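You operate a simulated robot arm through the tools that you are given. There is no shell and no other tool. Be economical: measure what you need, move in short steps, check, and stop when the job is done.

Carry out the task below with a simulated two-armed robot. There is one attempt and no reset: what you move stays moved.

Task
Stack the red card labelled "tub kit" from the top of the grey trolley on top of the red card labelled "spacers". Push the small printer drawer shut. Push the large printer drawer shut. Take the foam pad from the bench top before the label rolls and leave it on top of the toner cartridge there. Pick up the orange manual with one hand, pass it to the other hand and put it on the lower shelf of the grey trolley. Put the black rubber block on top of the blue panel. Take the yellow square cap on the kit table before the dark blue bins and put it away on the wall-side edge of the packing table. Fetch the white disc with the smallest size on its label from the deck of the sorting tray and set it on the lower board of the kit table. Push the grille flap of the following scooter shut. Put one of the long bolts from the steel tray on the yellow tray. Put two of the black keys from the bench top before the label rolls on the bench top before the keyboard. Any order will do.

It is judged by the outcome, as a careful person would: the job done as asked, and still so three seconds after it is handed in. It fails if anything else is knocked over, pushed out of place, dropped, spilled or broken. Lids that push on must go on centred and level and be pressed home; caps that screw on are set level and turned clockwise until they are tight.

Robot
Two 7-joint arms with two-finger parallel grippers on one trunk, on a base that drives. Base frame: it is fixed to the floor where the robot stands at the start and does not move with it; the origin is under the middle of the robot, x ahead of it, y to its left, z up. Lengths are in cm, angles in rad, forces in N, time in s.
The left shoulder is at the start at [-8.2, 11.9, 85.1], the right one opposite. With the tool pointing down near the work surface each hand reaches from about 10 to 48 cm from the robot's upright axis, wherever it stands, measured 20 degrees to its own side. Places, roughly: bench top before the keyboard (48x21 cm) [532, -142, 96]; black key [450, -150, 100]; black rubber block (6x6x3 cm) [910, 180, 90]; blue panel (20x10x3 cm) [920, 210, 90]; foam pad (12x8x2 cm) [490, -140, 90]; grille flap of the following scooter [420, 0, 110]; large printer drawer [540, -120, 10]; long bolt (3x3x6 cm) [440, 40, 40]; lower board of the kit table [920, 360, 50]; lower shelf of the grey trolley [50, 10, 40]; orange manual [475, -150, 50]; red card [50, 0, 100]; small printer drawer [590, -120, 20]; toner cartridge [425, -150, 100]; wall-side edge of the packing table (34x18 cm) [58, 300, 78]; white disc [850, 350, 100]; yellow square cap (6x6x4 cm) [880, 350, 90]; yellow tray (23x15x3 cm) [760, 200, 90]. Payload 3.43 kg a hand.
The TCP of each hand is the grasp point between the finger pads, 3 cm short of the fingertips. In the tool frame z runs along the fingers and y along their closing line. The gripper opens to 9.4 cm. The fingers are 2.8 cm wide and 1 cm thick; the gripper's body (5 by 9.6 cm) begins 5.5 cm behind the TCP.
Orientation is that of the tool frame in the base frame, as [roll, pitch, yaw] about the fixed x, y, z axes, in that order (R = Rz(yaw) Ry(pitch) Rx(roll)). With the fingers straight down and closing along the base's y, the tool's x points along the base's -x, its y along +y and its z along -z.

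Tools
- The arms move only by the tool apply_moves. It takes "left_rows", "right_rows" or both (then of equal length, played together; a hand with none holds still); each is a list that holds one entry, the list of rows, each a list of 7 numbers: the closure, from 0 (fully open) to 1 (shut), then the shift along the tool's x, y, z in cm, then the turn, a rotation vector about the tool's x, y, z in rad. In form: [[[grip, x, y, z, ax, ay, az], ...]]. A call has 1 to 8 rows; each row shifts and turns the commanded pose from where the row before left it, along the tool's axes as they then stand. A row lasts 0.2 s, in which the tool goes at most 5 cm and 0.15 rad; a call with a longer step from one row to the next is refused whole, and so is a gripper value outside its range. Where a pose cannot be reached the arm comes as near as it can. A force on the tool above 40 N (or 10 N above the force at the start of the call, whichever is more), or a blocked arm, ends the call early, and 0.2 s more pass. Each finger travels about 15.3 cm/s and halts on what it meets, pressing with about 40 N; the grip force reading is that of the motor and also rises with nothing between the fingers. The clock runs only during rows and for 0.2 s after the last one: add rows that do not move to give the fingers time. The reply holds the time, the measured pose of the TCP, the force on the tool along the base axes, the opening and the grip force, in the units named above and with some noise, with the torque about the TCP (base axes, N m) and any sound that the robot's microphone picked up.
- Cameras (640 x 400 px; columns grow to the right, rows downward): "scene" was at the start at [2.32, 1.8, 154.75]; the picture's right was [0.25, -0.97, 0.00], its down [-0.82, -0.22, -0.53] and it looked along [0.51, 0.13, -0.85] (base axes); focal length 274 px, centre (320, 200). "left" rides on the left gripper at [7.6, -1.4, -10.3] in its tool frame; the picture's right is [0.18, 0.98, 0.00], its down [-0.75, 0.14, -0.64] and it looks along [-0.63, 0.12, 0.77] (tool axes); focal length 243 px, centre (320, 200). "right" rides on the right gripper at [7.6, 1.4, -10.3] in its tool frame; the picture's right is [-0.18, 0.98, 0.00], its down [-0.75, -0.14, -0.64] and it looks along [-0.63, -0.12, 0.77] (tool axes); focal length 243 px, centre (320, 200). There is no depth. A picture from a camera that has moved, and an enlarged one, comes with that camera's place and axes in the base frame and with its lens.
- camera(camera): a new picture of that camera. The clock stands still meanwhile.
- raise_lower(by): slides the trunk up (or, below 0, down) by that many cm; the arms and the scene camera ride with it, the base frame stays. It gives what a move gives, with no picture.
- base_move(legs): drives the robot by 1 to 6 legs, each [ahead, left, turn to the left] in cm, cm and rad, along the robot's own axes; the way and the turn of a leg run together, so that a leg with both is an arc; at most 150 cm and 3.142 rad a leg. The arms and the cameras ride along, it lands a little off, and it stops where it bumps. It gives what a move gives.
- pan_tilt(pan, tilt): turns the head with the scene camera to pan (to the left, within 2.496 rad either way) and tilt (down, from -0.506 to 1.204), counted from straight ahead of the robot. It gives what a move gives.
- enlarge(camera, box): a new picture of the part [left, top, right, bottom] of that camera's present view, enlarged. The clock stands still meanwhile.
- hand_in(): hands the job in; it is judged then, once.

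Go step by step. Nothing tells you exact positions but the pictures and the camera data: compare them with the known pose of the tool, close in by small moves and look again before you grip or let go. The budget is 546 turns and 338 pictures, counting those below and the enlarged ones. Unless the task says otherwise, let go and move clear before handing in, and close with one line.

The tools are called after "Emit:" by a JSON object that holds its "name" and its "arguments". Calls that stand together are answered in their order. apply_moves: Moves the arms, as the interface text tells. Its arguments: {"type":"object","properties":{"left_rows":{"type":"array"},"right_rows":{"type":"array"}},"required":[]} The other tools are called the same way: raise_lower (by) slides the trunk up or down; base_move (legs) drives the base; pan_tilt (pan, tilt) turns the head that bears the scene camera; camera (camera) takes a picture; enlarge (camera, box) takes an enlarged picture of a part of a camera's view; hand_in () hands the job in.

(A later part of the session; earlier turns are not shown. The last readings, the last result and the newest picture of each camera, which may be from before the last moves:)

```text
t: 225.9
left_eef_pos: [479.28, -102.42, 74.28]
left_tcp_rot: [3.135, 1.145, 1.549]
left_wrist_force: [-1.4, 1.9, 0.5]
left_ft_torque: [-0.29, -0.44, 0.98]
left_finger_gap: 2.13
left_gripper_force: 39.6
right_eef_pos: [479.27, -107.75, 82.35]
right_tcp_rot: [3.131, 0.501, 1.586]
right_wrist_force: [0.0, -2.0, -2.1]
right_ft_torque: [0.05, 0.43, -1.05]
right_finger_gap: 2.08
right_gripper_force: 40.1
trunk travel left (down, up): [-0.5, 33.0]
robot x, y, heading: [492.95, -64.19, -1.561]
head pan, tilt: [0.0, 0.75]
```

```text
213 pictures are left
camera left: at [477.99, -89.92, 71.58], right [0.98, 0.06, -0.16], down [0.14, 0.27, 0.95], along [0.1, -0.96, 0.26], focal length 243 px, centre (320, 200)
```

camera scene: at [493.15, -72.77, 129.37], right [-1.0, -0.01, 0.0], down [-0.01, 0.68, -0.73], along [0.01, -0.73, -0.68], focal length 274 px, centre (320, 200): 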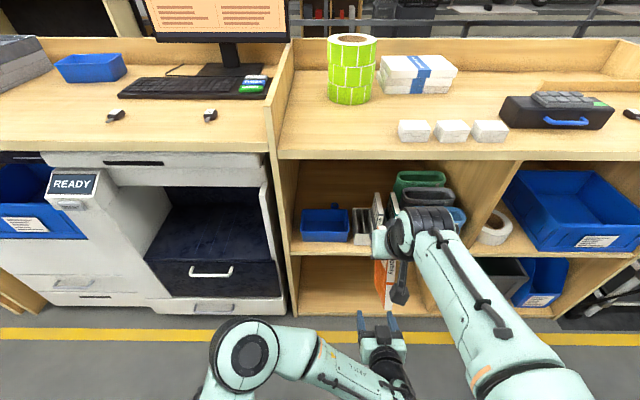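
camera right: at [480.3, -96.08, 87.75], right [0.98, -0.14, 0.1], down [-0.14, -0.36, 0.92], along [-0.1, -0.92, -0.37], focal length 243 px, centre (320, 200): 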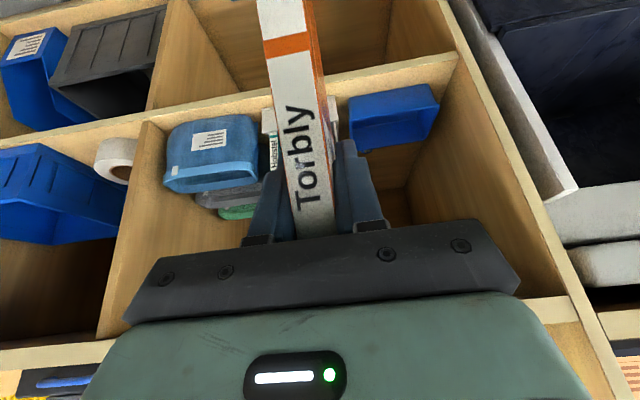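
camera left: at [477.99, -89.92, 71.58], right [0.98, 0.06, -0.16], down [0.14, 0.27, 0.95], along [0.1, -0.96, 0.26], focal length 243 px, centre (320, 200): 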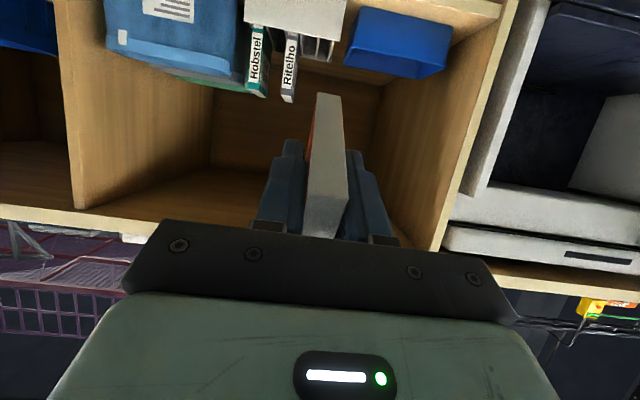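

Both hands hold it. Release with the right and withdraw it upward.

Emit:
{"name": "apply_moves", "arguments": {"right_rows": [[[0.6, 0, 0, 0, 0, 0, 0], [0.5, 0, 0, 0, 0, 0, 0], [0.5, -0.5, 0, -2, 0, 0, 0], [0.5, -1.5, 0, -4, 0, 0, 0], [0.5, -1.5, -1, -4, 0, 0, 0], [0.5, 0, -4, -2, 0, 0, 0], [0.5, 0, -4, -2, 0, 0, 0], [0.5, 0, -4, 0, 0, 0, 0]]]}}

Emit:
{"name": "camera", "arguments": {"camera": "left"}}

Emit:
{"name": "camera", "arguments": {"camera": "scene"}}

```text
t: 227.7
left_eef_pos: [479.22, -102.3, 74.36]
left_tcp_rot: [3.132, 1.142, 1.55]
left_wrist_force: [0.0, 0.3, -0.2]
left_ft_torque: [0.09, 0.02, 0.01]
left_finger_gap: 2.1
left_gripper_force: 39.7
right_eef_pos: [466.18, -104.37, 96.41]
right_tcp_rot: [3.131, 0.498, 1.585]
right_wrist_force: [-0.8, -0.4, 0.2]
right_ft_torque: [0.05, 0.0, 0.02]
right_finger_gap: 4.71
right_gripper_force: 0.1
trunk travel left (down, up): [-0.5, 33.0]
robot x, y, heading: [492.85, -63.91, -1.559]
head pan, tilt: [0.0, 0.75]
```

```text
212 pictures are left
camera left: at [477.96, -89.92, 71.57], right [0.98, 0.06, -0.16], down [0.14, 0.27, 0.95], along [0.1, -0.96, 0.26], focal length 243 px, centre (320, 200)
```

left: 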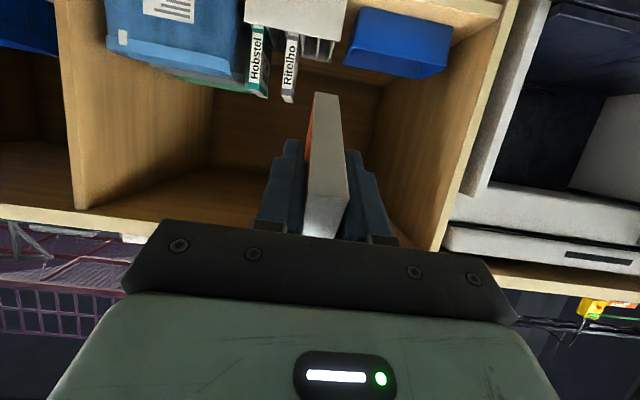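

```text
211 pictures are left
camera scene: at [493.12, -72.78, 129.37], right [-1.0, -0.01, 0.0], down [-0.01, 0.68, -0.73], along [0.01, -0.73, -0.68], focal length 274 px, centre (320, 200)
```

scene: 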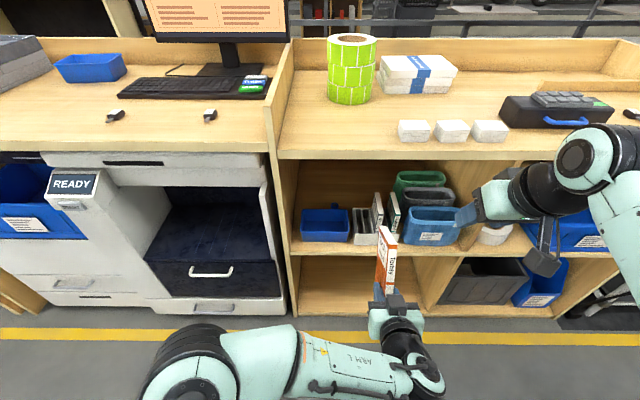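

Handover done. Drive back along the lane toward the trolley, keeping the manual in front.

Emit:
{"name": "base_move", "arguments": {"legs": [[0, -150, 0], [0, -150, 0]]}}

```text
t: 254.0
left_eef_pos: [178.03, -103.09, 74.4]
left_tcp_rot: [3.133, 1.143, 1.549]
left_wrist_force: [-0.5, 0.5, -0.1]
left_ft_torque: [0.05, -0.02, 0.03]
left_finger_gap: 2.11
left_gripper_force: 40.2
right_eef_pos: [165.15, -105.08, 96.4]
right_tcp_rot: [3.131, 0.499, 1.586]
right_wrist_force: [0.6, 0.0, 0.2]
right_ft_torque: [-0.03, 0.03, -0.04]
right_finger_gap: 4.7
right_gripper_force: 0.1
trunk travel left (down, up): [-0.5, 33.0]
robot x, y, heading: [191.81, -64.78, -1.559]
head pan, tilt: [0.0, 0.75]
```

Emit:
{"name": "base_move", "arguments": {"legs": [[0, -150, 0], [0, -64, 0], [0, 0, 1.559]]}}

Emit:
{"name": "pan_tilt", "arguments": {"pan": 0.5, "tilt": 0.7}}

Emit:
{"name": "camera", "arguments": {"camera": "scene"}}

```text
t: 276.8
left_eef_pos: [16.5, -80.46, 74.28]
left_tcp_rot: [3.134, 1.144, 3.115]
left_wrist_force: [-0.5, -0.4, 0.5]
left_ft_torque: [-0.01, 0.06, -0.01]
left_finger_gap: 2.09
left_gripper_force: 40.1
right_eef_pos: [18.3, -93.48, 96.35]
right_tcp_rot: [3.132, 0.5, -3.133]
right_wrist_force: [-0.3, 0.1, -0.3]
right_ft_torque: [0.02, -0.01, -0.01]
right_finger_gap: 4.68
right_gripper_force: 0.1
trunk travel left (down, up): [-0.5, 33.0]
robot x, y, heading: [-21.91, -66.67, 0.011]
head pan, tilt: [0.0, 0.75]
```

```text
t: 277.7
left_eef_pos: [16.55, -80.57, 74.32]
left_tcp_rot: [3.135, 1.145, 3.117]
left_wrist_force: [-0.4, -0.3, -0.3]
left_ft_torque: [0.02, 0.03, 0.02]
left_finger_gap: 2.08
left_gripper_force: 39.7
right_eef_pos: [18.44, -93.59, 96.33]
right_tcp_rot: [3.131, 0.501, -3.131]
right_wrist_force: [0.7, 0.3, 0.4]
right_ft_torque: [0.01, 0.02, 0.05]
right_finger_gap: 4.71
right_gripper_force: 0.1
trunk travel left (down, up): [-0.5, 33.0]
robot x, y, heading: [-21.87, -66.57, -0.004]
head pan, tilt: [0.499, 0.7]
```

```text
210 pictures are left
camera scene: at [-13.77, -62.45, 129.79], right [0.48, -0.88, 0.0], down [-0.56, -0.31, -0.76], along [0.67, 0.37, -0.64], focal length 274 px, centre (320, 200)
```

scene: 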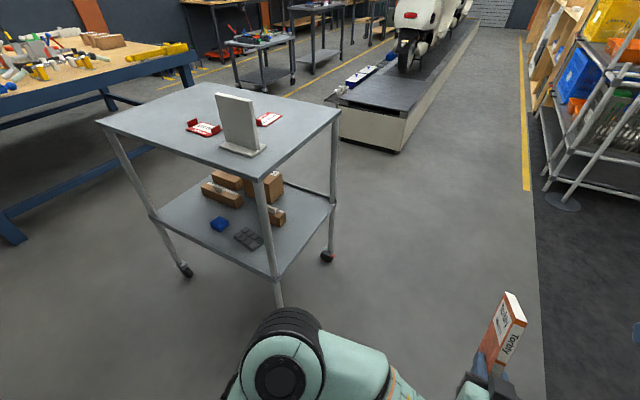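

Lower shelf (z≈45) has free space at its near-left. First, in open space, bring the left hand to its own side, horizontal.

Emit:
{"name": "apply_moves", "arguments": {"left_rows": [[[1, -0.43, 4, 1.63, 0, 0, 0], [1, -0.43, 4, 1.63, 0, 0, 0], [1, -0.43, 4, 1.63, 0, 0, 0], [1, -0.43, 4, 1.63, 0, 0, 0], [1, -0.43, 4, 1.63, 0, 0, 0], [1, -0.43, 4, 1.63, 0, 0, 0], [1, -0.43, 4, 1.63, 0, 0, 0]]]}}

Emit:
{"name": "apply_moves", "arguments": {"left_rows": [[[1, 0, 0, 0, 0, -0.142, 0], [1, 0, 0, 0, 0, -0.142, 0], [1, 0, 0, 0, 0, -0.142, 0], [1, 0, 0, 0, 0, 0, -0.15], [1, 0, 0, 0, 0, 0, -0.15], [1, 0, 0, 0, 0, 0, -0.15], [1, 0, 0, 0, 0, 0, -0.15], [1, 0, 0, 0, 0, 0, -0.15]]]}}

```text
t: 279.3
left_eef_pos: [28.77, -52.53, 72.29]
left_tcp_rot: [3.135, 1.143, 3.115]
left_wrist_force: [0.0, 0.3, -0.7]
left_ft_torque: [0.01, 0.07, 0.02]
left_finger_gap: 2.09
left_gripper_force: 40.4
right_eef_pos: [18.47, -93.47, 96.44]
right_tcp_rot: [3.131, 0.499, -3.134]
right_wrist_force: [0.2, -0.4, 0.1]
right_ft_torque: [0.0, -0.02, -0.02]
right_finger_gap: 4.68
right_gripper_force: 0.0
trunk travel left (down, up): [-0.5, 33.0]
robot x, y, heading: [-21.52, -66.14, 0.006]
head pan, tilt: [0.499, 0.7]
```

```text
t: 281.1
left_eef_pos: [28.66, -52.72, 72.28]
left_tcp_rot: [-1.847, 0.804, -1.789]
left_wrist_force: [0.4, -0.4, -0.4]
left_ft_torque: [-0.1, 0.08, 0.06]
left_finger_gap: 2.09
left_gripper_force: 40.4
left hand out of reach, approached as far as the arm can: row 3
right_eef_pos: [18.38, -93.53, 96.3]
right_tcp_rot: [3.131, 0.499, -3.133]
right_wrist_force: [0.5, -1.4, 0.2]
right_ft_torque: [-0.02, -0.03, 0.0]
right_finger_gap: 4.7
right_gripper_force: 0.1
trunk travel left (down, up): [-0.5, 33.0]
robot x, y, heading: [-21.67, -66.48, 0.007]
head pan, tilt: [0.499, 0.7]
```

Emit:
{"name": "apply_moves", "arguments": {"left_rows": [[[1, 0, 0, 0, 0, 0, -0.15], [1, 0, 0, 0, 0, 0, -0.15], [1, 0, 0, 0, 0, 0, -0.15], [1, 0, 0, 0, 0, 0, -0.15], [1, 0, 0, 0, 0, 0, -0.15], [1, 0, 0, 0, 0, 0, -0.07], [1, 0, 0, 0, 0, 0, 0]]]}}

Emit:
{"name": "camera", "arguments": {"camera": "left"}}

Emit:
{"name": "camera", "arguments": {"camera": "scene"}}

```text
t: 282.7
left_eef_pos: [28.71, -52.6, 72.45]
left_tcp_rot: [-1.76, 0.005, -1.59]
left_wrist_force: [-0.5, 0.7, 0.0]
left_ft_torque: [-0.07, 0.09, 0.01]
left_finger_gap: 2.1
left_gripper_force: 39.8
right_eef_pos: [18.46, -93.56, 96.36]
right_tcp_rot: [3.131, 0.502, -3.134]
right_wrist_force: [-0.1, -0.3, 0.9]
right_ft_torque: [0.0, 0.01, -0.03]
right_finger_gap: 4.7
right_gripper_force: 0.2
trunk travel left (down, up): [-0.5, 33.0]
robot x, y, heading: [-21.75, -66.75, 0.006]
head pan, tilt: [0.499, 0.7]
```

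```text
209 pictures are left
camera left: at [18.69, -60.14, 75.67], right [-0.19, -0.18, -0.97], down [-0.64, 0.77, -0.02], along [0.74, 0.62, -0.26], focal length 243 px, centre (320, 200)
```

left: 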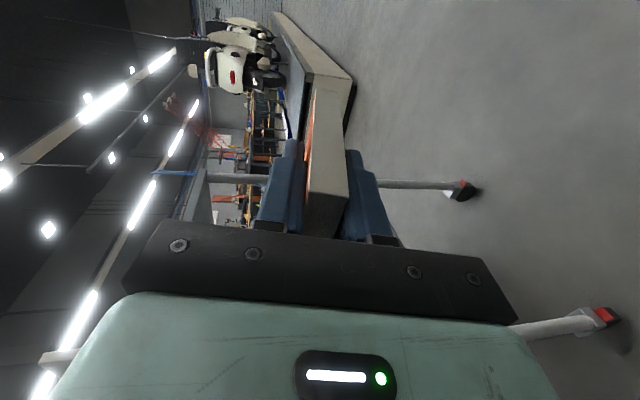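

```text
208 pictures are left
camera scene: at [-13.77, -62.43, 129.79], right [0.48, -0.88, 0.0], down [-0.56, -0.31, -0.76], along [0.67, 0.37, -0.64], focal length 274 px, centre (320, 200)
```

scene: 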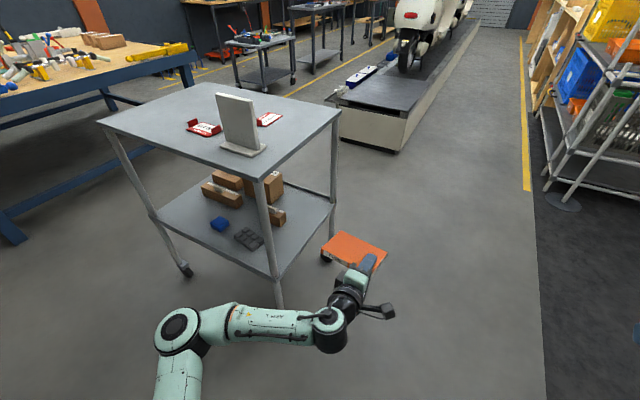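

The manual is now held flat, pointing forward. Back off, strafe to the trolley's left half.

Emit:
{"name": "base_move", "arguments": {"legs": [[-26, 0, 0], [0, 82, 0]]}}

Emit:
{"name": "pan_tilt", "arguments": {"pan": 0.0, "tilt": 0.8}}

Emit:
{"name": "camera", "arguments": {"camera": "scene"}}

Emit:
{"name": "camera", "arguments": {"camera": "left"}}

```text
t: 291.9
left_eef_pos: [2.95, 30.21, 72.37]
left_tcp_rot: [-1.761, 0.006, -1.596]
left_wrist_force: [0.0, -0.1, 0.5]
left_ft_torque: [-0.05, 0.04, -0.01]
left_finger_gap: 2.1
left_gripper_force: 39.7
right_eef_pos: [-7.6, -10.44, 96.36]
right_tcp_rot: [3.131, 0.502, -3.139]
right_wrist_force: [-0.3, 0.4, -0.5]
right_ft_torque: [0.0, -0.02, 0.01]
right_finger_gap: 4.71
right_gripper_force: 0.1
trunk travel left (down, up): [-0.5, 33.0]
robot x, y, heading: [-47.59, 16.63, 0.003]
head pan, tilt: [0.499, 0.7]
```

```text
t: 292.8
left_eef_pos: [2.95, 30.25, 72.35]
left_tcp_rot: [-1.761, 0.006, -1.596]
left_wrist_force: [0.1, -0.6, 0.4]
left_ft_torque: [-0.1, 0.06, -0.01]
left_finger_gap: 2.1
left_gripper_force: 40.2
right_eef_pos: [-7.64, -10.41, 96.44]
right_tcp_rot: [3.133, 0.502, -3.138]
right_wrist_force: [0.7, -0.2, 0.6]
right_ft_torque: [-0.02, -0.03, -0.01]
right_finger_gap: 4.7
right_gripper_force: 0.2
trunk travel left (down, up): [-0.5, 33.0]
robot x, y, heading: [-47.79, 16.92, 0.0]
head pan, tilt: [0.0, 0.799]
```

```text
207 pictures are left
camera scene: at [-38.97, 16.74, 128.97], right [0.0, -1.0, 0.0], down [-0.72, 0.0, -0.7], along [0.7, 0.0, -0.72], focal length 274 px, centre (320, 200)
```

scene: 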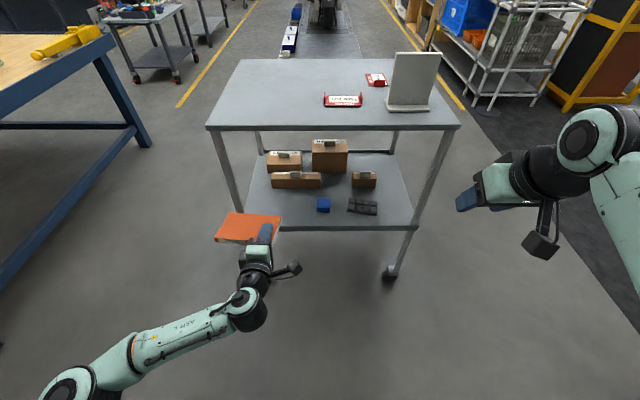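

```text
206 pictures are left
camera left: at [-7.11, 22.88, 75.65], right [-0.19, -0.17, -0.97], down [-0.64, 0.77, -0.01], along [0.75, 0.61, -0.26], focal length 243 px, centre (320, 200)
```

left: 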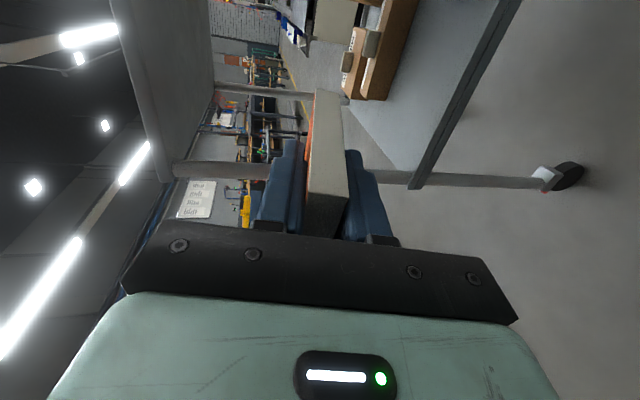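

Free area on the shelf at x 28–50, y 20–45 (shelf z≈43). Lower the hand before entering.

Emit:
{"name": "apply_moves", "arguments": {"left_rows": [[[1, 0, 4.0, 0.77, 0, 0, 0], [1, 0, 4.0, 0.77, 0, 0, 0], [1, 0, 4.0, 0.77, 0, 0, 0], [1, 0, 4.0, 0.77, 0, 0, 0], [1, 0, 4.0, 0.77, 0, 0, 0]]]}}

Emit:
{"name": "base_move", "arguments": {"legs": [[14, -1.5, 0]]}}

Emit:
{"name": "camera", "arguments": {"camera": "scene"}}

Emit:
{"name": "camera", "arguments": {"camera": "left"}}

```text
t: 294.0
left_eef_pos: [4.91, 32.58, 69.3]
left_tcp_rot: [-1.79, 0.002, -1.601]
left_wrist_force: [0.0, 0.6, 0.5]
left_ft_torque: [-0.1, 0.03, -0.02]
left_finger_gap: 2.08
left_gripper_force: 40.1
left hand out of reach, approached as far as the arm can: row 1, 2, 3, 4, 5
right_eef_pos: [-7.61, -10.55, 96.36]
right_tcp_rot: [3.131, 0.499, -3.138]
right_wrist_force: [-0.5, -0.2, -0.5]
right_ft_torque: [-0.01, 0.04, -0.01]
right_finger_gap: 4.68
right_gripper_force: 0.0
trunk travel left (down, up): [-0.5, 33.0]
robot x, y, heading: [-48.02, 16.66, 0.003]
head pan, tilt: [0.0, 0.799]
```

```text
t: 295.3
left_eef_pos: [18.73, 31.02, 69.41]
left_tcp_rot: [-1.791, 0.004, -1.601]
left_wrist_force: [0.4, -0.4, -0.7]
left_ft_torque: [-0.1, 0.04, -0.01]
left_finger_gap: 2.11
left_gripper_force: 39.9
right_eef_pos: [6.55, -11.98, 96.4]
right_tcp_rot: [3.132, 0.498, -3.137]
right_wrist_force: [0.3, -0.5, 0.1]
right_ft_torque: [0.01, 0.03, 0.01]
right_finger_gap: 4.7
right_gripper_force: 0.1
trunk travel left (down, up): [-0.5, 33.0]
robot x, y, heading: [-33.53, 15.14, 0.005]
head pan, tilt: [0.0, 0.799]
```

```text
205 pictures are left
camera scene: at [-24.93, 15.22, 128.97], right [0.0, -1.0, 0.0], down [-0.72, 0.0, -0.7], along [0.7, 0.0, -0.72], focal length 274 px, centre (320, 200)
```

scene: 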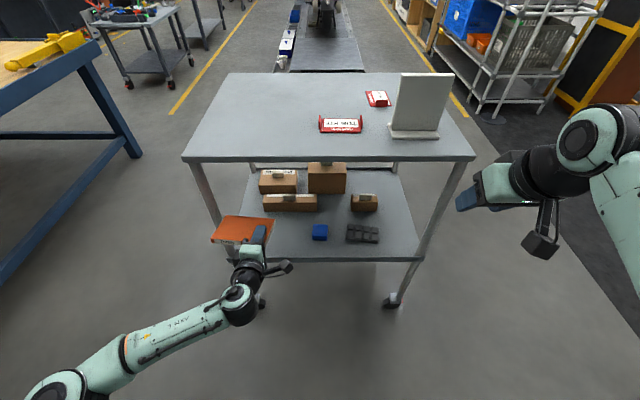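

```text
204 pictures are left
camera left: at [8.82, 23.71, 72.9], right [-0.22, -0.17, -0.96], down [-0.64, 0.77, 0.01], along [0.74, 0.61, -0.28], focal length 243 px, centre (320, 200)
```

left: 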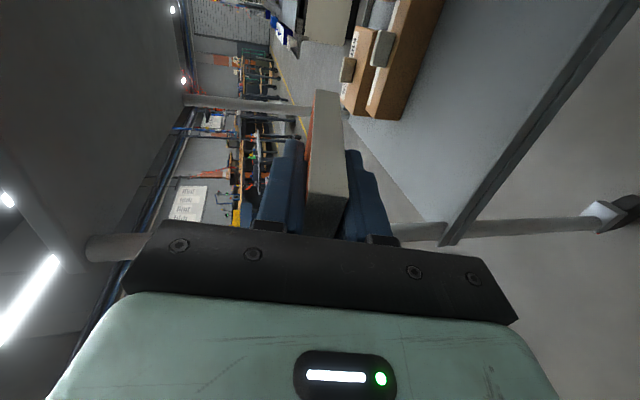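

The arm can't get lower in this pose; I'll back off and try with the hand yawed inward (pointing right), which should reach lower.

Emit:
{"name": "base_move", "arguments": {"legs": [[-14, 0, 0]]}}

Emit:
{"name": "apply_moves", "arguments": {"left_rows": [[[1, 0, 0, 0, 0, 0.15, 0], [1, 0, 0, 0, 0, 0.15, 0], [1, 0, 0, 0, 0, 0.15, 0], [1, 0, 0, 0, 0, 0.15, 0], [1, 0, 0, 0, 0, 0.15, 0], [1, 0, 0, 0, 0, 0.15, 0]]]}}

Emit:
{"name": "apply_moves", "arguments": {"left_rows": [[[1, 0, 3, 0, 0, 0, 0], [1, 0, 3, 0, 0, 0, 0], [1, 0, 3, 0, 0, 0, 0], [1, 0, 3, 0, 0, 0, 0], [1, 0, 3, 0, 0, 0, 0]]]}}

```text
t: 296.6
left_eef_pos: [4.62, 31.18, 69.35]
left_tcp_rot: [-1.79, 0.004, -1.599]
left_wrist_force: [-0.4, 0.7, 0.6]
left_ft_torque: [-0.05, 0.06, 0.02]
left_finger_gap: 2.07
left_gripper_force: 39.7
right_eef_pos: [-7.55, -11.94, 96.45]
right_tcp_rot: [3.131, 0.501, -3.137]
right_wrist_force: [-0.2, -0.8, 0.5]
right_ft_torque: [0.01, 0.0, 0.0]
right_finger_gap: 4.69
right_gripper_force: 0.1
trunk travel left (down, up): [-0.5, 33.0]
robot x, y, heading: [-47.94, 14.91, -0.001]
head pan, tilt: [0.0, 0.799]
```

```text
t: 298.1
left_eef_pos: [4.73, 31.14, 69.35]
left_tcp_rot: [-1.713, -0.169, -2.485]
left_wrist_force: [-0.5, 0.4, -0.1]
left_ft_torque: [0.01, 0.07, -0.03]
left_finger_gap: 2.08
left_gripper_force: 40.2
right_eef_pos: [-7.61, -11.92, 96.32]
right_tcp_rot: [3.132, 0.499, -3.137]
right_wrist_force: [0.1, 0.3, -0.1]
right_ft_torque: [0.05, -0.02, 0.02]
right_finger_gap: 4.7
right_gripper_force: 0.1
trunk travel left (down, up): [-0.5, 33.0]
robot x, y, heading: [-47.45, 15.2, -0.001]
head pan, tilt: [0.0, 0.799]
```

```text
t: 299.2
left_eef_pos: [1.22, 31.24, 54.69]
left_tcp_rot: [-1.712, -0.17, -2.486]
left_wrist_force: [-0.5, -0.1, 0.2]
left_ft_torque: [-0.01, 0.1, -0.02]
left_finger_gap: 2.09
left_gripper_force: 40.4
right_eef_pos: [-7.72, -12.01, 96.31]
right_tcp_rot: [3.129, 0.5, -3.135]
right_wrist_force: [-0.1, -0.7, -0.7]
right_ft_torque: [-0.03, 0.02, 0.01]
right_finger_gap: 4.72
right_gripper_force: 0.0
trunk travel left (down, up): [-0.5, 33.0]
robot x, y, heading: [-47.62, 14.87, 0.003]
head pan, tilt: [0.0, 0.799]
```

With the hand yawed inward it reaches lower. Reduce yaw slightly and test going down to z≈47.

Emit:
{"name": "apply_moves", "arguments": {"left_rows": [[[1, 0, 0, 0, 0, -0.1, 0], [1, 0, 0, 0, 0, -0.1, 0], [1, 0, 2, 0, 0, 0, 0], [1, 0, 2, 0, 0, 0, 0], [1, 0, 2, 0, 0, 0, 0], [1, 0, 2, 0, 0, 0, 0]]]}}

```text
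t: 300.6
left_eef_pos: [-0.59, 31.42, 46.89]
left_tcp_rot: [-1.744, -0.138, -2.284]
left_wrist_force: [-1.0, 0.7, -0.3]
left_ft_torque: [-0.01, 0.1, 0.03]
left_finger_gap: 2.11
left_gripper_force: 39.9
right_eef_pos: [-7.64, -11.9, 96.42]
right_tcp_rot: [3.133, 0.503, -3.136]
right_wrist_force: [0.7, -0.2, 0.5]
right_ft_torque: [0.01, -0.03, -0.01]
right_finger_gap: 4.7
right_gripper_force: 0.0
trunk travel left (down, up): [-0.5, 33.0]
robot x, y, heading: [-47.95, 15.22, 0.002]
head pan, tilt: [0.0, 0.799]
```

Good. Now level the book and try slightly less yaw.

Emit:
{"name": "apply_moves", "arguments": {"left_rows": [[[1, 0, 0, 0, 0.083, 0, 0.073], [1, 0, 0, 0, 0.083, 0, 0.073], [1, 0, 0, 0, 0, -0.12, 0], [1, 0, 0, 0, 0, 0, 0]]]}}

Emit:
{"name": "camera", "arguments": {"camera": "scene"}}

```text
t: 301.6
left_eef_pos: [-0.41, 31.46, 46.9]
left_tcp_rot: [-1.574, 0.008, -2.176]
left_wrist_force: [0.0, 0.5, -0.4]
left_ft_torque: [-0.02, 0.13, 0.0]
left_finger_gap: 2.11
left_gripper_force: 39.9
right_eef_pos: [-7.52, -11.94, 96.46]
right_tcp_rot: [3.131, 0.502, -3.137]
right_wrist_force: [0.0, 0.4, 0.8]
right_ft_torque: [0.03, -0.01, 0.02]
right_finger_gap: 4.7
right_gripper_force: 0.2
trunk travel left (down, up): [-0.5, 33.0]
robot x, y, heading: [-47.9, 15.28, 0.005]
head pan, tilt: [0.0, 0.799]
```

```text
203 pictures are left
camera scene: at [-39.09, 15.22, 128.97], right [0.0, -1.0, 0.0], down [-0.72, 0.0, -0.7], along [0.7, 0.0, -0.72], focal length 274 px, centre (320, 200)
```

scene: 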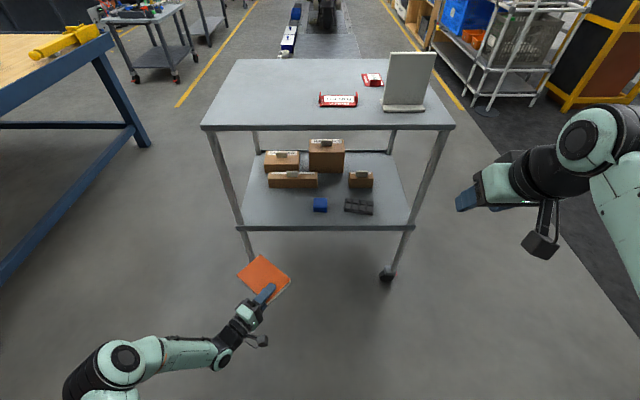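

The book is level at az -0.6. Raise slightly, turn the base 0.3 left, and approach the shelf.

Emit:
{"name": "apply_moves", "arguments": {"left_rows": [[[1, 0, -3, 0, 0, 0, 0], [1, 0, -2.5, 0, 0, 0, 0]]]}}

Emit:
{"name": "base_move", "arguments": {"legs": [[0, -15.7, 0], [0, 0, 0.3], [24.8, -7.7, 0]]}}

Emit:
{"name": "camera", "arguments": {"camera": "scene"}}

Emit:
{"name": "camera", "arguments": {"camera": "left"}}

```text
t: 302.2
left_eef_pos: [-0.56, 31.46, 52.43]
left_tcp_rot: [-1.576, 0.006, -2.179]
left_wrist_force: [-0.7, -0.2, -1.1]
left_ft_torque: [0.0, 0.07, -0.02]
left_finger_gap: 2.08
left_gripper_force: 40.5
right_eef_pos: [-7.58, -11.98, 96.3]
right_tcp_rot: [3.13, 0.502, -3.138]
right_wrist_force: [0.4, -0.1, 0.0]
right_ft_torque: [0.01, 0.01, -0.01]
right_finger_gap: 4.68
right_gripper_force: 0.0
trunk travel left (down, up): [-0.5, 33.0]
robot x, y, heading: [-47.99, 15.48, 0.004]
head pan, tilt: [0.0, 0.799]
```

```text
t: 306.7
left_eef_pos: [18.29, 28.94, 52.27]
left_tcp_rot: [-1.576, 0.007, -1.884]
left_wrist_force: [0.2, 0.1, -0.8]
left_ft_torque: [-0.05, 0.08, 0.03]
left_finger_gap: 2.1
left_gripper_force: 40.1
right_eef_pos: [24.16, -14.57, 96.38]
right_tcp_rot: [3.131, 0.497, -2.84]
right_wrist_force: [0.4, 0.6, -1.1]
right_ft_torque: [-0.04, -0.01, 0.0]
right_finger_gap: 4.7
right_gripper_force: 0.0
trunk travel left (down, up): [-0.5, 33.0]
robot x, y, heading: [-22.27, -0.75, 0.3]
head pan, tilt: [0.0, 0.799]
```

```text
202 pictures are left
camera scene: at [-13.85, 2.11, 128.97], right [0.29, -0.96, 0.0], down [-0.69, -0.21, -0.7], along [0.67, 0.2, -0.72], focal length 274 px, centre (320, 200)
```

scene: 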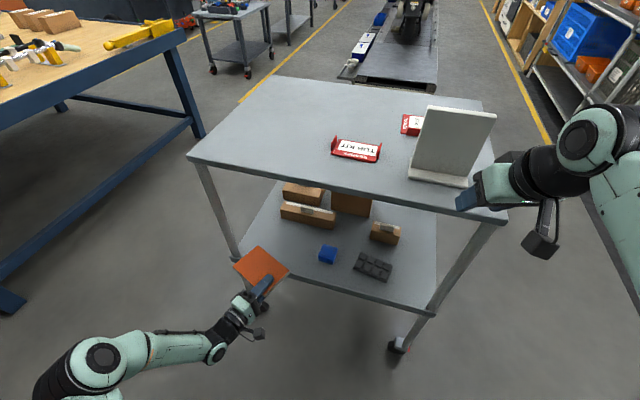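

```text
201 pictures are left
camera left: at [6.18, 24.76, 53.7], right [-0.06, -0.17, -0.98], down [-0.38, 0.92, -0.13], along [0.92, 0.37, -0.12], focal length 243 px, centre (320, 200)
```

left: 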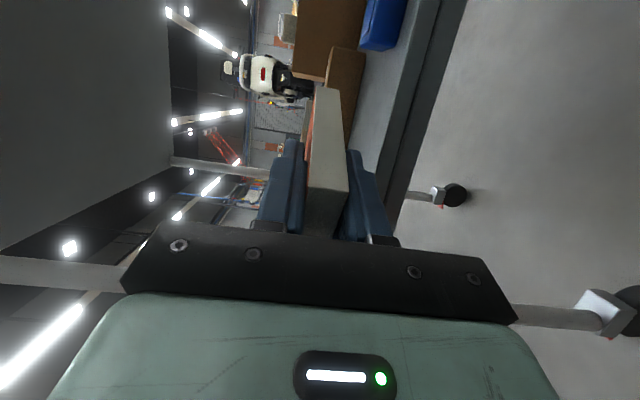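

The right hand is close to the grey stand on the trolley top; pull it up and back first.

Emit:
{"name": "apply_moves", "arguments": {"right_rows": [[[0.5, 1, -2, -4, 0, 0, 0], [0.5, 1, -2, -4, 0, 0, 0], [0.5, 2, -3, -3, 0, 0, 0], [0.5, 2, -3, -3, 0, 0, 0], [0.5, 2, -3, -3, 0, 0, 0]]]}}

Emit:
{"name": "base_move", "arguments": {"legs": [[9.5, -3, 0]]}}

Emit:
{"name": "camera", "arguments": {"camera": "scene"}}

Emit:
{"name": "camera", "arguments": {"camera": "left"}}

```text
t: 307.9
left_eef_pos: [18.26, 28.93, 52.38]
left_tcp_rot: [-1.575, 0.007, -1.882]
left_wrist_force: [-0.6, 0.6, 0.9]
left_ft_torque: [-0.02, 0.06, -0.02]
left_finger_gap: 2.1
left_gripper_force: 39.9
right_eef_pos: [13.75, -31.62, 107.16]
right_tcp_rot: [3.131, 0.501, -2.838]
right_wrist_force: [-0.2, -0.3, 0.6]
right_ft_torque: [0.01, -0.03, -0.02]
right_finger_gap: 4.72
right_gripper_force: 0.1
trunk travel left (down, up): [-0.5, 33.0]
robot x, y, heading: [-22.02, -0.27, 0.3]
head pan, tilt: [0.0, 0.799]
```

```text
t: 309.0
left_eef_pos: [27.81, 28.73, 52.38]
left_tcp_rot: [-1.576, 0.007, -1.882]
left_wrist_force: [-0.6, -0.4, -0.4]
left_ft_torque: [-0.04, 0.1, -0.02]
left_finger_gap: 2.09
left_gripper_force: 40.2
right_eef_pos: [23.34, -31.83, 107.25]
right_tcp_rot: [3.13, 0.498, -2.84]
right_wrist_force: [1.0, 0.5, -0.6]
right_ft_torque: [-0.01, -0.03, -0.01]
right_finger_gap: 4.71
right_gripper_force: 0.0
trunk travel left (down, up): [-0.5, 33.0]
robot x, y, heading: [-12.51, -0.59, 0.297]
head pan, tilt: [0.0, 0.799]
```

```text
200 pictures are left
camera scene: at [-4.25, 1.94, 128.97], right [0.29, -0.96, 0.0], down [-0.69, -0.21, -0.7], along [0.67, 0.2, -0.72], focal length 274 px, centre (320, 200)
```

scene: 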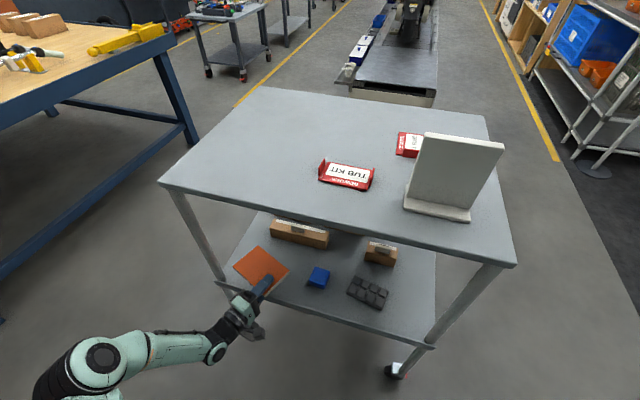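

```text
199 pictures are left
camera left: at [15.76, 24.6, 53.69], right [-0.06, -0.17, -0.98], down [-0.38, 0.91, -0.13], along [0.92, 0.37, -0.12], focal length 243 px, centre (320, 200)
```

left: 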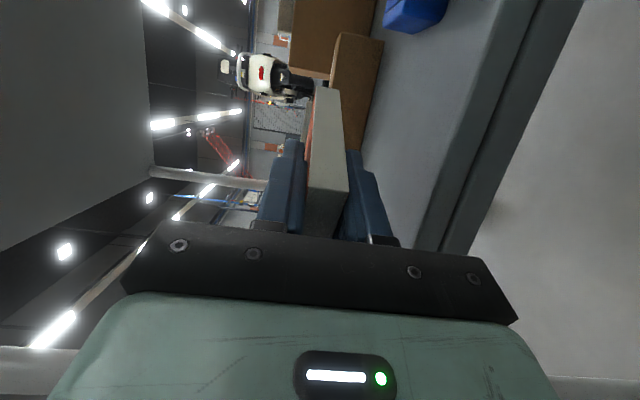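

Book is over the shelf. Advance 5 cm and lower.

Emit:
{"name": "base_move", "arguments": {"legs": [[4.8, -1.5, 0]]}}

Emit:
{"name": "apply_moves", "arguments": {"left_rows": [[[1, 0, 2, 0, 0, 0, 0], [1, 0, 1.5, 0, 0, 0, 0], [1, 0, 1, 0, 0, 0, 0], [1, 0, 0.5, 0, 0, 0, 0], [1, 0, 0, 0, 0, 0, 0]]]}}

Emit:
{"name": "camera", "arguments": {"camera": "scene"}}

Emit:
{"name": "camera", "arguments": {"camera": "left"}}

```text
t: 309.9
left_eef_pos: [32.98, 28.76, 52.29]
left_tcp_rot: [-1.575, 0.008, -1.883]
left_wrist_force: [0.0, -0.6, 0.6]
left_ft_torque: [-0.06, 0.05, 0.01]
left_finger_gap: 2.07
left_gripper_force: 40.1
right_eef_pos: [28.33, -31.85, 107.17]
right_tcp_rot: [3.131, 0.498, -2.839]
right_wrist_force: [0.3, 0.1, -1.0]
right_ft_torque: [-0.04, -0.01, 0.01]
right_finger_gap: 4.69
right_gripper_force: 0.0
trunk travel left (down, up): [-0.5, 33.0]
robot x, y, heading: [-7.5, -0.21, 0.301]
head pan, tilt: [0.0, 0.799]
```

```text
t: 310.5
left_eef_pos: [32.82, 28.7, 49.78]
left_tcp_rot: [-1.558, 0.009, -1.882]
left_wrist_force: [-6.7, -0.5, 10.2]
left_ft_torque: [-0.1, 1.07, 0.0]
left_finger_gap: 2.1
left_gripper_force: 39.7
right_eef_pos: [28.43, -31.88, 107.06]
right_tcp_rot: [3.132, 0.5, -2.84]
right_wrist_force: [-0.3, -1.3, -0.1]
right_ft_torque: [-0.03, -0.01, 0.0]
right_finger_gap: 4.7
right_gripper_force: 0.0
trunk travel left (down, up): [-0.5, 33.0]
robot x, y, heading: [-7.44, -0.46, 0.295]
head pan, tilt: [0.0, 0.799]
stopped in row 3 (left hand): the force on the tool passed its limit at 55 N (the readings are from after the stop); the commanded pose is now the measured one
```

```text
198 pictures are left
camera scene: at [0.61, 1.91, 128.97], right [0.29, -0.96, 0.0], down [-0.69, -0.21, -0.7], along [0.67, 0.2, -0.72], focal length 274 px, centre (320, 200)
```

scene: 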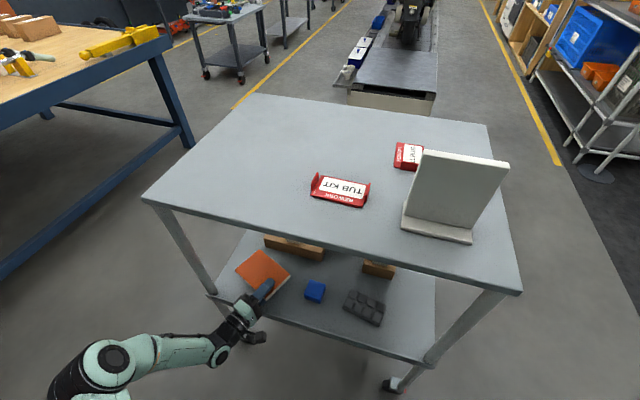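

```text
197 pictures are left
camera left: at [20.73, 24.61, 51.04], right [-0.04, -0.17, -0.98], down [-0.38, 0.91, -0.14], along [0.93, 0.36, -0.1], focal length 243 px, centre (320, 200)
```

left: 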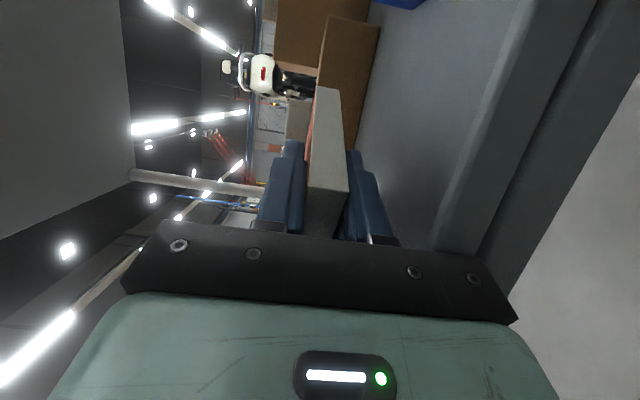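

The gripper body touched the shelf's edge. Raise a bit, back 2.5 cm and lower again.

Emit:
{"name": "apply_moves", "arguments": {"left_rows": [[[1, 0, -1.2, 0, 0, 0, 0], [1, 0.75, 0, -2.4, 0, 0, 0], [1, 0, 1.0, 0, 0, 0, 0], [1, 0, 1.0, 0, 0, 0, 0], [1, 0, 0.7, 0, 0, 0, 0], [1, 0, 0, 0, 0, 0, 0]]]}}

Emit:
{"name": "camera", "arguments": {"camera": "left"}}

```text
t: 311.9
left_eef_pos: [30.53, 28.72, 48.21]
left_tcp_rot: [-1.559, 0.009, -1.883]
left_wrist_force: [0.4, 0.5, -0.1]
left_ft_torque: [-0.09, 0.09, 0.0]
left_finger_gap: 2.09
left_gripper_force: 39.7
right_eef_pos: [28.25, -31.82, 107.23]
right_tcp_rot: [3.131, 0.499, -2.838]
right_wrist_force: [0.0, 1.4, -0.7]
right_ft_torque: [0.0, -0.01, 0.0]
right_finger_gap: 4.69
right_gripper_force: 0.2
trunk travel left (down, up): [-0.5, 33.0]
robot x, y, heading: [-7.75, -0.51, 0.299]
head pan, tilt: [0.0, 0.799]
```

```text
196 pictures are left
camera left: at [18.27, 24.62, 49.36], right [-0.04, -0.17, -0.98], down [-0.38, 0.92, -0.14], along [0.93, 0.37, -0.1], focal length 243 px, centre (320, 200)
```

left: 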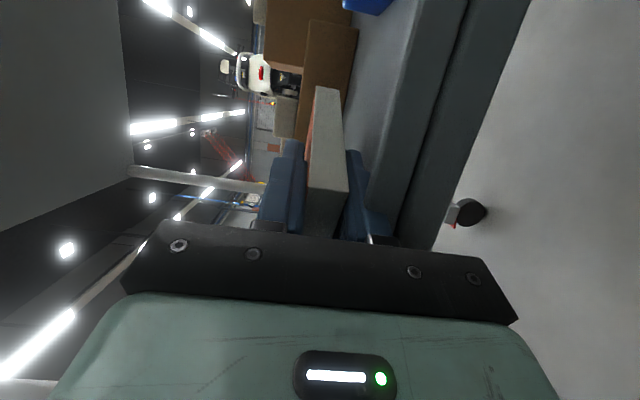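

Emit:
{"name": "apply_moves", "arguments": {"left_rows": [[[1, 0, 0.5, 0, 0, 0, 0], [1, 0, 0.5, 0, 0, 0, 0], [1, 0, 0, 0, 0, 0, 0]]]}}

Emit:
{"name": "enlarge", "arguments": {"camera": "scene", "box": [200, 230, 340, 350]}}

```text
t: 312.7
left_eef_pos: [30.44, 28.79, 47.64]
left_tcp_rot: [-1.55, 0.012, -1.883]
left_wrist_force: [-10.3, 2.5, 25.9]
left_ft_torque: [0.12, 1.24, 0.03]
left_finger_gap: 2.06
left_gripper_force: 40.3
right_eef_pos: [28.18, -31.92, 107.2]
right_tcp_rot: [3.131, 0.501, -2.84]
right_wrist_force: [0.5, -0.8, 0.1]
right_ft_torque: [-0.03, 0.0, -0.01]
right_finger_gap: 4.71
right_gripper_force: 0.1
trunk travel left (down, up): [-0.5, 33.0]
robot x, y, heading: [-7.38, -0.61, 0.3]
head pan, tilt: [0.0, 0.799]
```

```text
3.33 times, centred on (270, 290) of scene
camera zoom: at [0.45, 1.83, 128.99], right [0.29, -0.96, 0.0], down [-0.68, -0.21, -0.7], along [0.67, 0.21, -0.72], focal length 914 px, centre (487, -100)
```

zoom: 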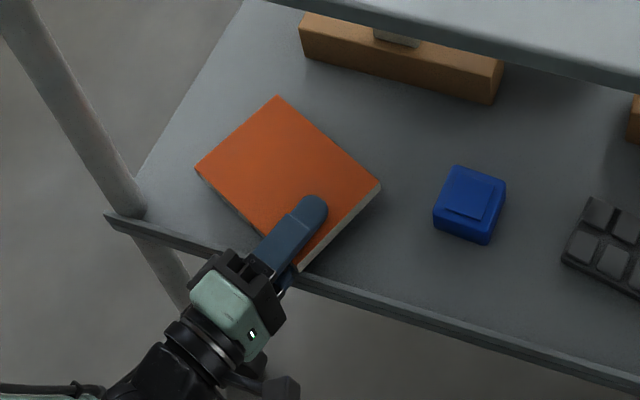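

The fingers meet a raised lip at the shelf's front. I'll raise, move further in, pitch the book's far edge down 0.4 rad and set that edge on the shelf.

Emit:
{"name": "apply_moves", "arguments": {"left_rows": [[[1, 0, -2.5, 0, 0, 0, 0], [1, 0, -2.0, 0, 0, 0, 0], [1, 0, 0, 2.5, -0.1, 0, 0], [1, 0, 0, 2.5, -0.1, 0, 0], [1, 0, 0, 1, -0.1, 0, 0], [1, 0, 0, 0, -0.1, 0, 0], [1, 0, 0, 0, 0, 0, 0]]]}}

Emit:
{"name": "enlarge", "arguments": {"camera": "scene", "box": [200, 230, 340, 350]}}

Emit:
{"name": "camera", "arguments": {"camera": "left"}}

```text
t: 314.3
left_eef_pos: [36.11, 26.79, 51.36]
left_tcp_rot: [-1.961, 0.009, -1.882]
left_wrist_force: [0.7, -0.2, 0.1]
left_ft_torque: [-0.01, 0.05, 0.02]
left_finger_gap: 2.08
left_gripper_force: 39.9
right_eef_pos: [28.33, -31.88, 107.22]
right_tcp_rot: [3.132, 0.499, -2.838]
right_wrist_force: [-0.9, 0.1, 0.5]
right_ft_torque: [0.04, -0.01, 0.0]
right_finger_gap: 4.68
right_gripper_force: 0.0
trunk travel left (down, up): [-0.5, 33.0]
robot x, y, heading: [-8.01, -0.6, 0.295]
head pan, tilt: [0.0, 0.799]
```

```text
3.33 times, centred on (270, 290) of scene
camera zoom: at [0.66, 1.93, 128.97], right [0.29, -0.96, 0.0], down [-0.69, -0.21, -0.7], along [0.67, 0.2, -0.72], focal length 914 px, centre (487, -100)
```

zoom: 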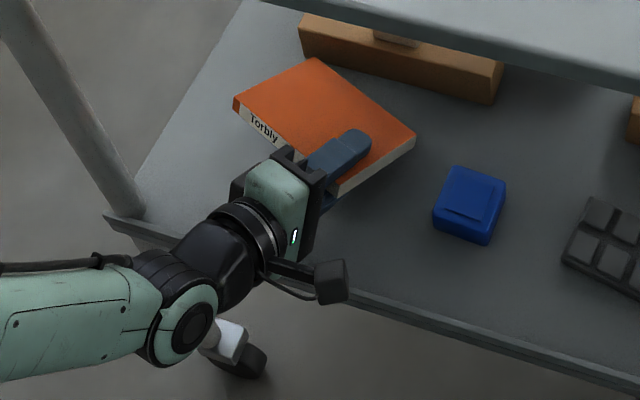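

```text
193 pictures are left
camera left: at [25.21, 22.27, 56.46], right [-0.41, -0.05, -0.91], down [-0.39, 0.91, 0.12], along [0.83, 0.4, -0.4], focal length 243 px, centre (320, 200)
```

left: 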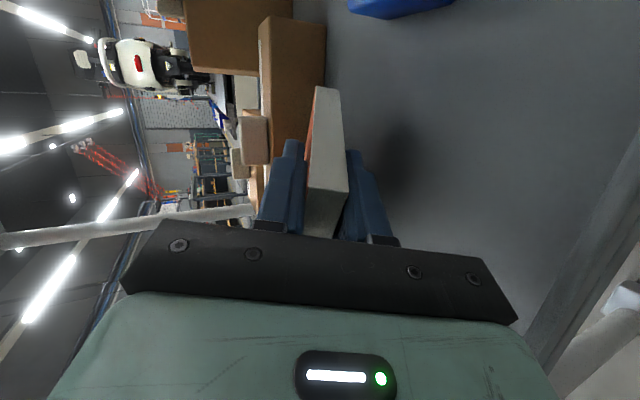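

Emit:
{"name": "apply_moves", "arguments": {"left_rows": [[[1, 0, 0.65, 0.27, 0, 0, 0], [1, 0, 0.65, 0.27, 0, 0, 0], [1, 0, 0.65, 0.27, 0, 0, 0], [1, 0, 0.46, 0.2, 0, 0, 0], [1, 0, 0.46, 0.2, 0, 0, 0]]]}}

Emit:
{"name": "enlarge", "arguments": {"camera": "scene", "box": [200, 230, 340, 350]}}

Emit:
{"name": "camera", "arguments": {"camera": "left"}}

```text
t: 315.5
left_eef_pos: [36.18, 26.88, 48.64]
left_tcp_rot: [-1.95, 0.014, -1.882]
left_wrist_force: [-4.8, 0.9, 15.5]
left_ft_torque: [0.38, -1.34, 0.11]
left_finger_gap: 2.11
left_gripper_force: 39.6
right_eef_pos: [28.19, -31.99, 107.32]
right_tcp_rot: [3.132, 0.502, -2.84]
right_wrist_force: [0.7, -0.4, 0.0]
right_ft_torque: [-0.01, 0.03, -0.05]
right_finger_gap: 4.71
right_gripper_force: 0.1
trunk travel left (down, up): [-0.5, 33.0]
robot x, y, heading: [-7.62, -0.66, 0.296]
head pan, tilt: [0.0, 0.799]
```

```text
3.33 times, centred on (270, 290) of scene
camera zoom: at [0.49, 1.86, 128.99], right [0.29, -0.96, 0.0], down [-0.68, -0.21, -0.7], along [0.67, 0.21, -0.72], focal length 914 px, centre (487, -100)
```

zoom: 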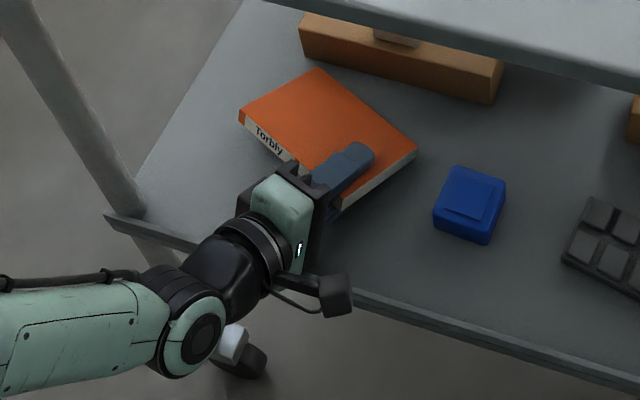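

```text
191 pictures are left
camera left: at [25.24, 22.33, 53.57], right [-0.4, -0.05, -0.92], down [-0.39, 0.92, 0.12], along [0.83, 0.4, -0.38], focal length 243 px, centre (320, 200)
```

left: 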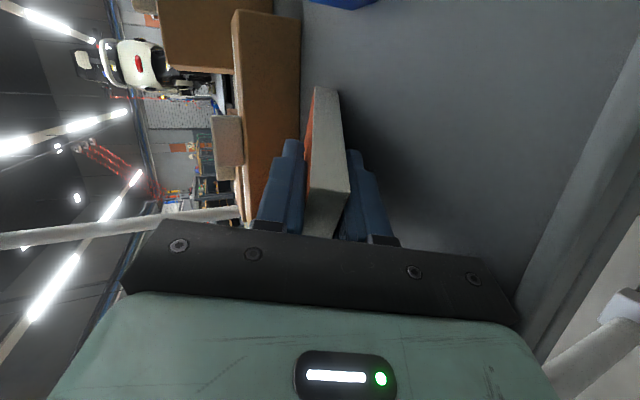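

The far edge rests on the shelf. Open slightly while rising by the same amount, then slide the fingers out.

Emit:
{"name": "apply_moves", "arguments": {"left_rows": [[[0.72, 0, -0.2, 0, 0, 0, 0], [0.68, 0, -0.2, 0, 0, 0, 0], [0.66, 0, -0.1, -1, 0, 0, 0], [0.66, 0, 0, -2, 0, 0, 0], [0.66, 0, 0, -2, 0, 0, 0]]]}}

Emit:
{"name": "enlarge", "arguments": {"camera": "scene", "box": [200, 230, 340, 350]}}

Emit:
{"name": "camera", "arguments": {"camera": "left"}}

```text
t: 316.7
left_eef_pos: [32.05, 28.24, 50.52]
left_tcp_rot: [-1.959, 0.008, -1.883]
left_wrist_force: [-0.4, -0.4, -0.7]
left_ft_torque: [0.04, 0.01, -0.02]
left_finger_gap: 3.22
left_gripper_force: 0.5
right_eef_pos: [28.32, -31.82, 107.17]
right_tcp_rot: [3.133, 0.5, -2.84]
right_wrist_force: [0.3, 0.7, 0.0]
right_ft_torque: [0.01, -0.02, 0.02]
right_finger_gap: 4.71
right_gripper_force: 0.0
trunk travel left (down, up): [-0.5, 33.0]
robot x, y, heading: [-7.73, -0.92, 0.301]
head pan, tilt: [0.0, 0.799]
```

```text
3.33 times, centred on (270, 290) of scene
camera zoom: at [0.64, 1.92, 128.97], right [0.29, -0.96, 0.0], down [-0.69, -0.21, -0.7], along [0.67, 0.2, -0.72], focal length 914 px, centre (487, -100)
```

zoom: 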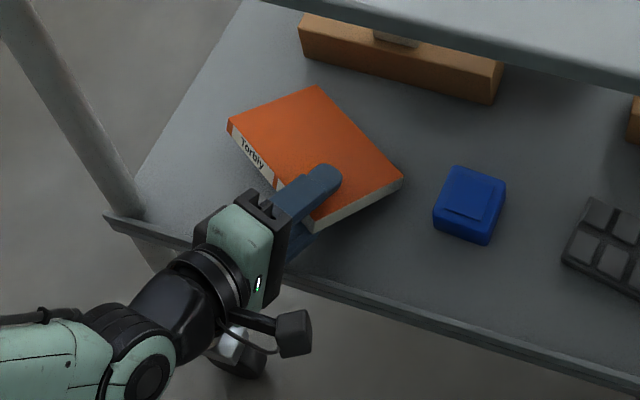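

```text
189 pictures are left
camera left: at [21.04, 23.65, 55.59], right [-0.41, -0.05, -0.91], down [-0.39, 0.92, 0.12], along [0.83, 0.4, -0.39], focal length 243 px, centre (320, 200)
```

left: 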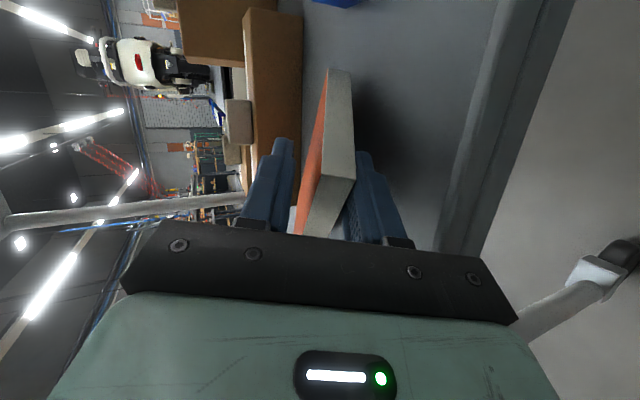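

Emit:
{"name": "apply_moves", "arguments": {"left_rows": [[[0.64, 0, 0.65, 0.27, 0, 0, 0], [0.62, 0, 0.5, 0.2, 0, 0, 0], [0.62, 0, 0.6, -3, 0, 0, 0], [0.62, 0, 0.6, -4, 0, 0, 0], [0.62, 0, 0, -3, 0, 0, 0]]]}}

Emit:
{"name": "enlarge", "arguments": {"camera": "scene", "box": [200, 230, 340, 350]}}

```text
t: 317.9
left_eef_pos: [22.43, 31.16, 52.15]
left_tcp_rot: [-1.957, 0.009, -1.883]
left_wrist_force: [-0.1, 0.0, -0.6]
left_ft_torque: [0.03, 0.01, 0.02]
left_finger_gap: 3.56
left_gripper_force: 0.1
right_eef_pos: [28.24, -31.88, 107.18]
right_tcp_rot: [3.131, 0.502, -2.841]
right_wrist_force: [0.4, 0.0, 0.7]
right_ft_torque: [0.0, 0.0, 0.01]
right_finger_gap: 4.69
right_gripper_force: 0.0
trunk travel left (down, up): [-0.5, 33.0]
robot x, y, heading: [-7.79, -0.66, 0.297]
head pan, tilt: [0.0, 0.799]
```

```text
3.33 times, centred on (270, 290) of scene
camera zoom: at [0.63, 1.91, 128.97], right [0.29, -0.96, 0.0], down [-0.69, -0.21, -0.7], along [0.67, 0.2, -0.72], focal length 914 px, centre (487, -100)
```

zoom: 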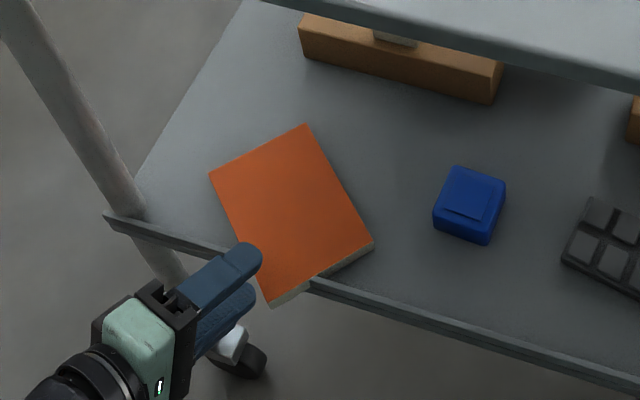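

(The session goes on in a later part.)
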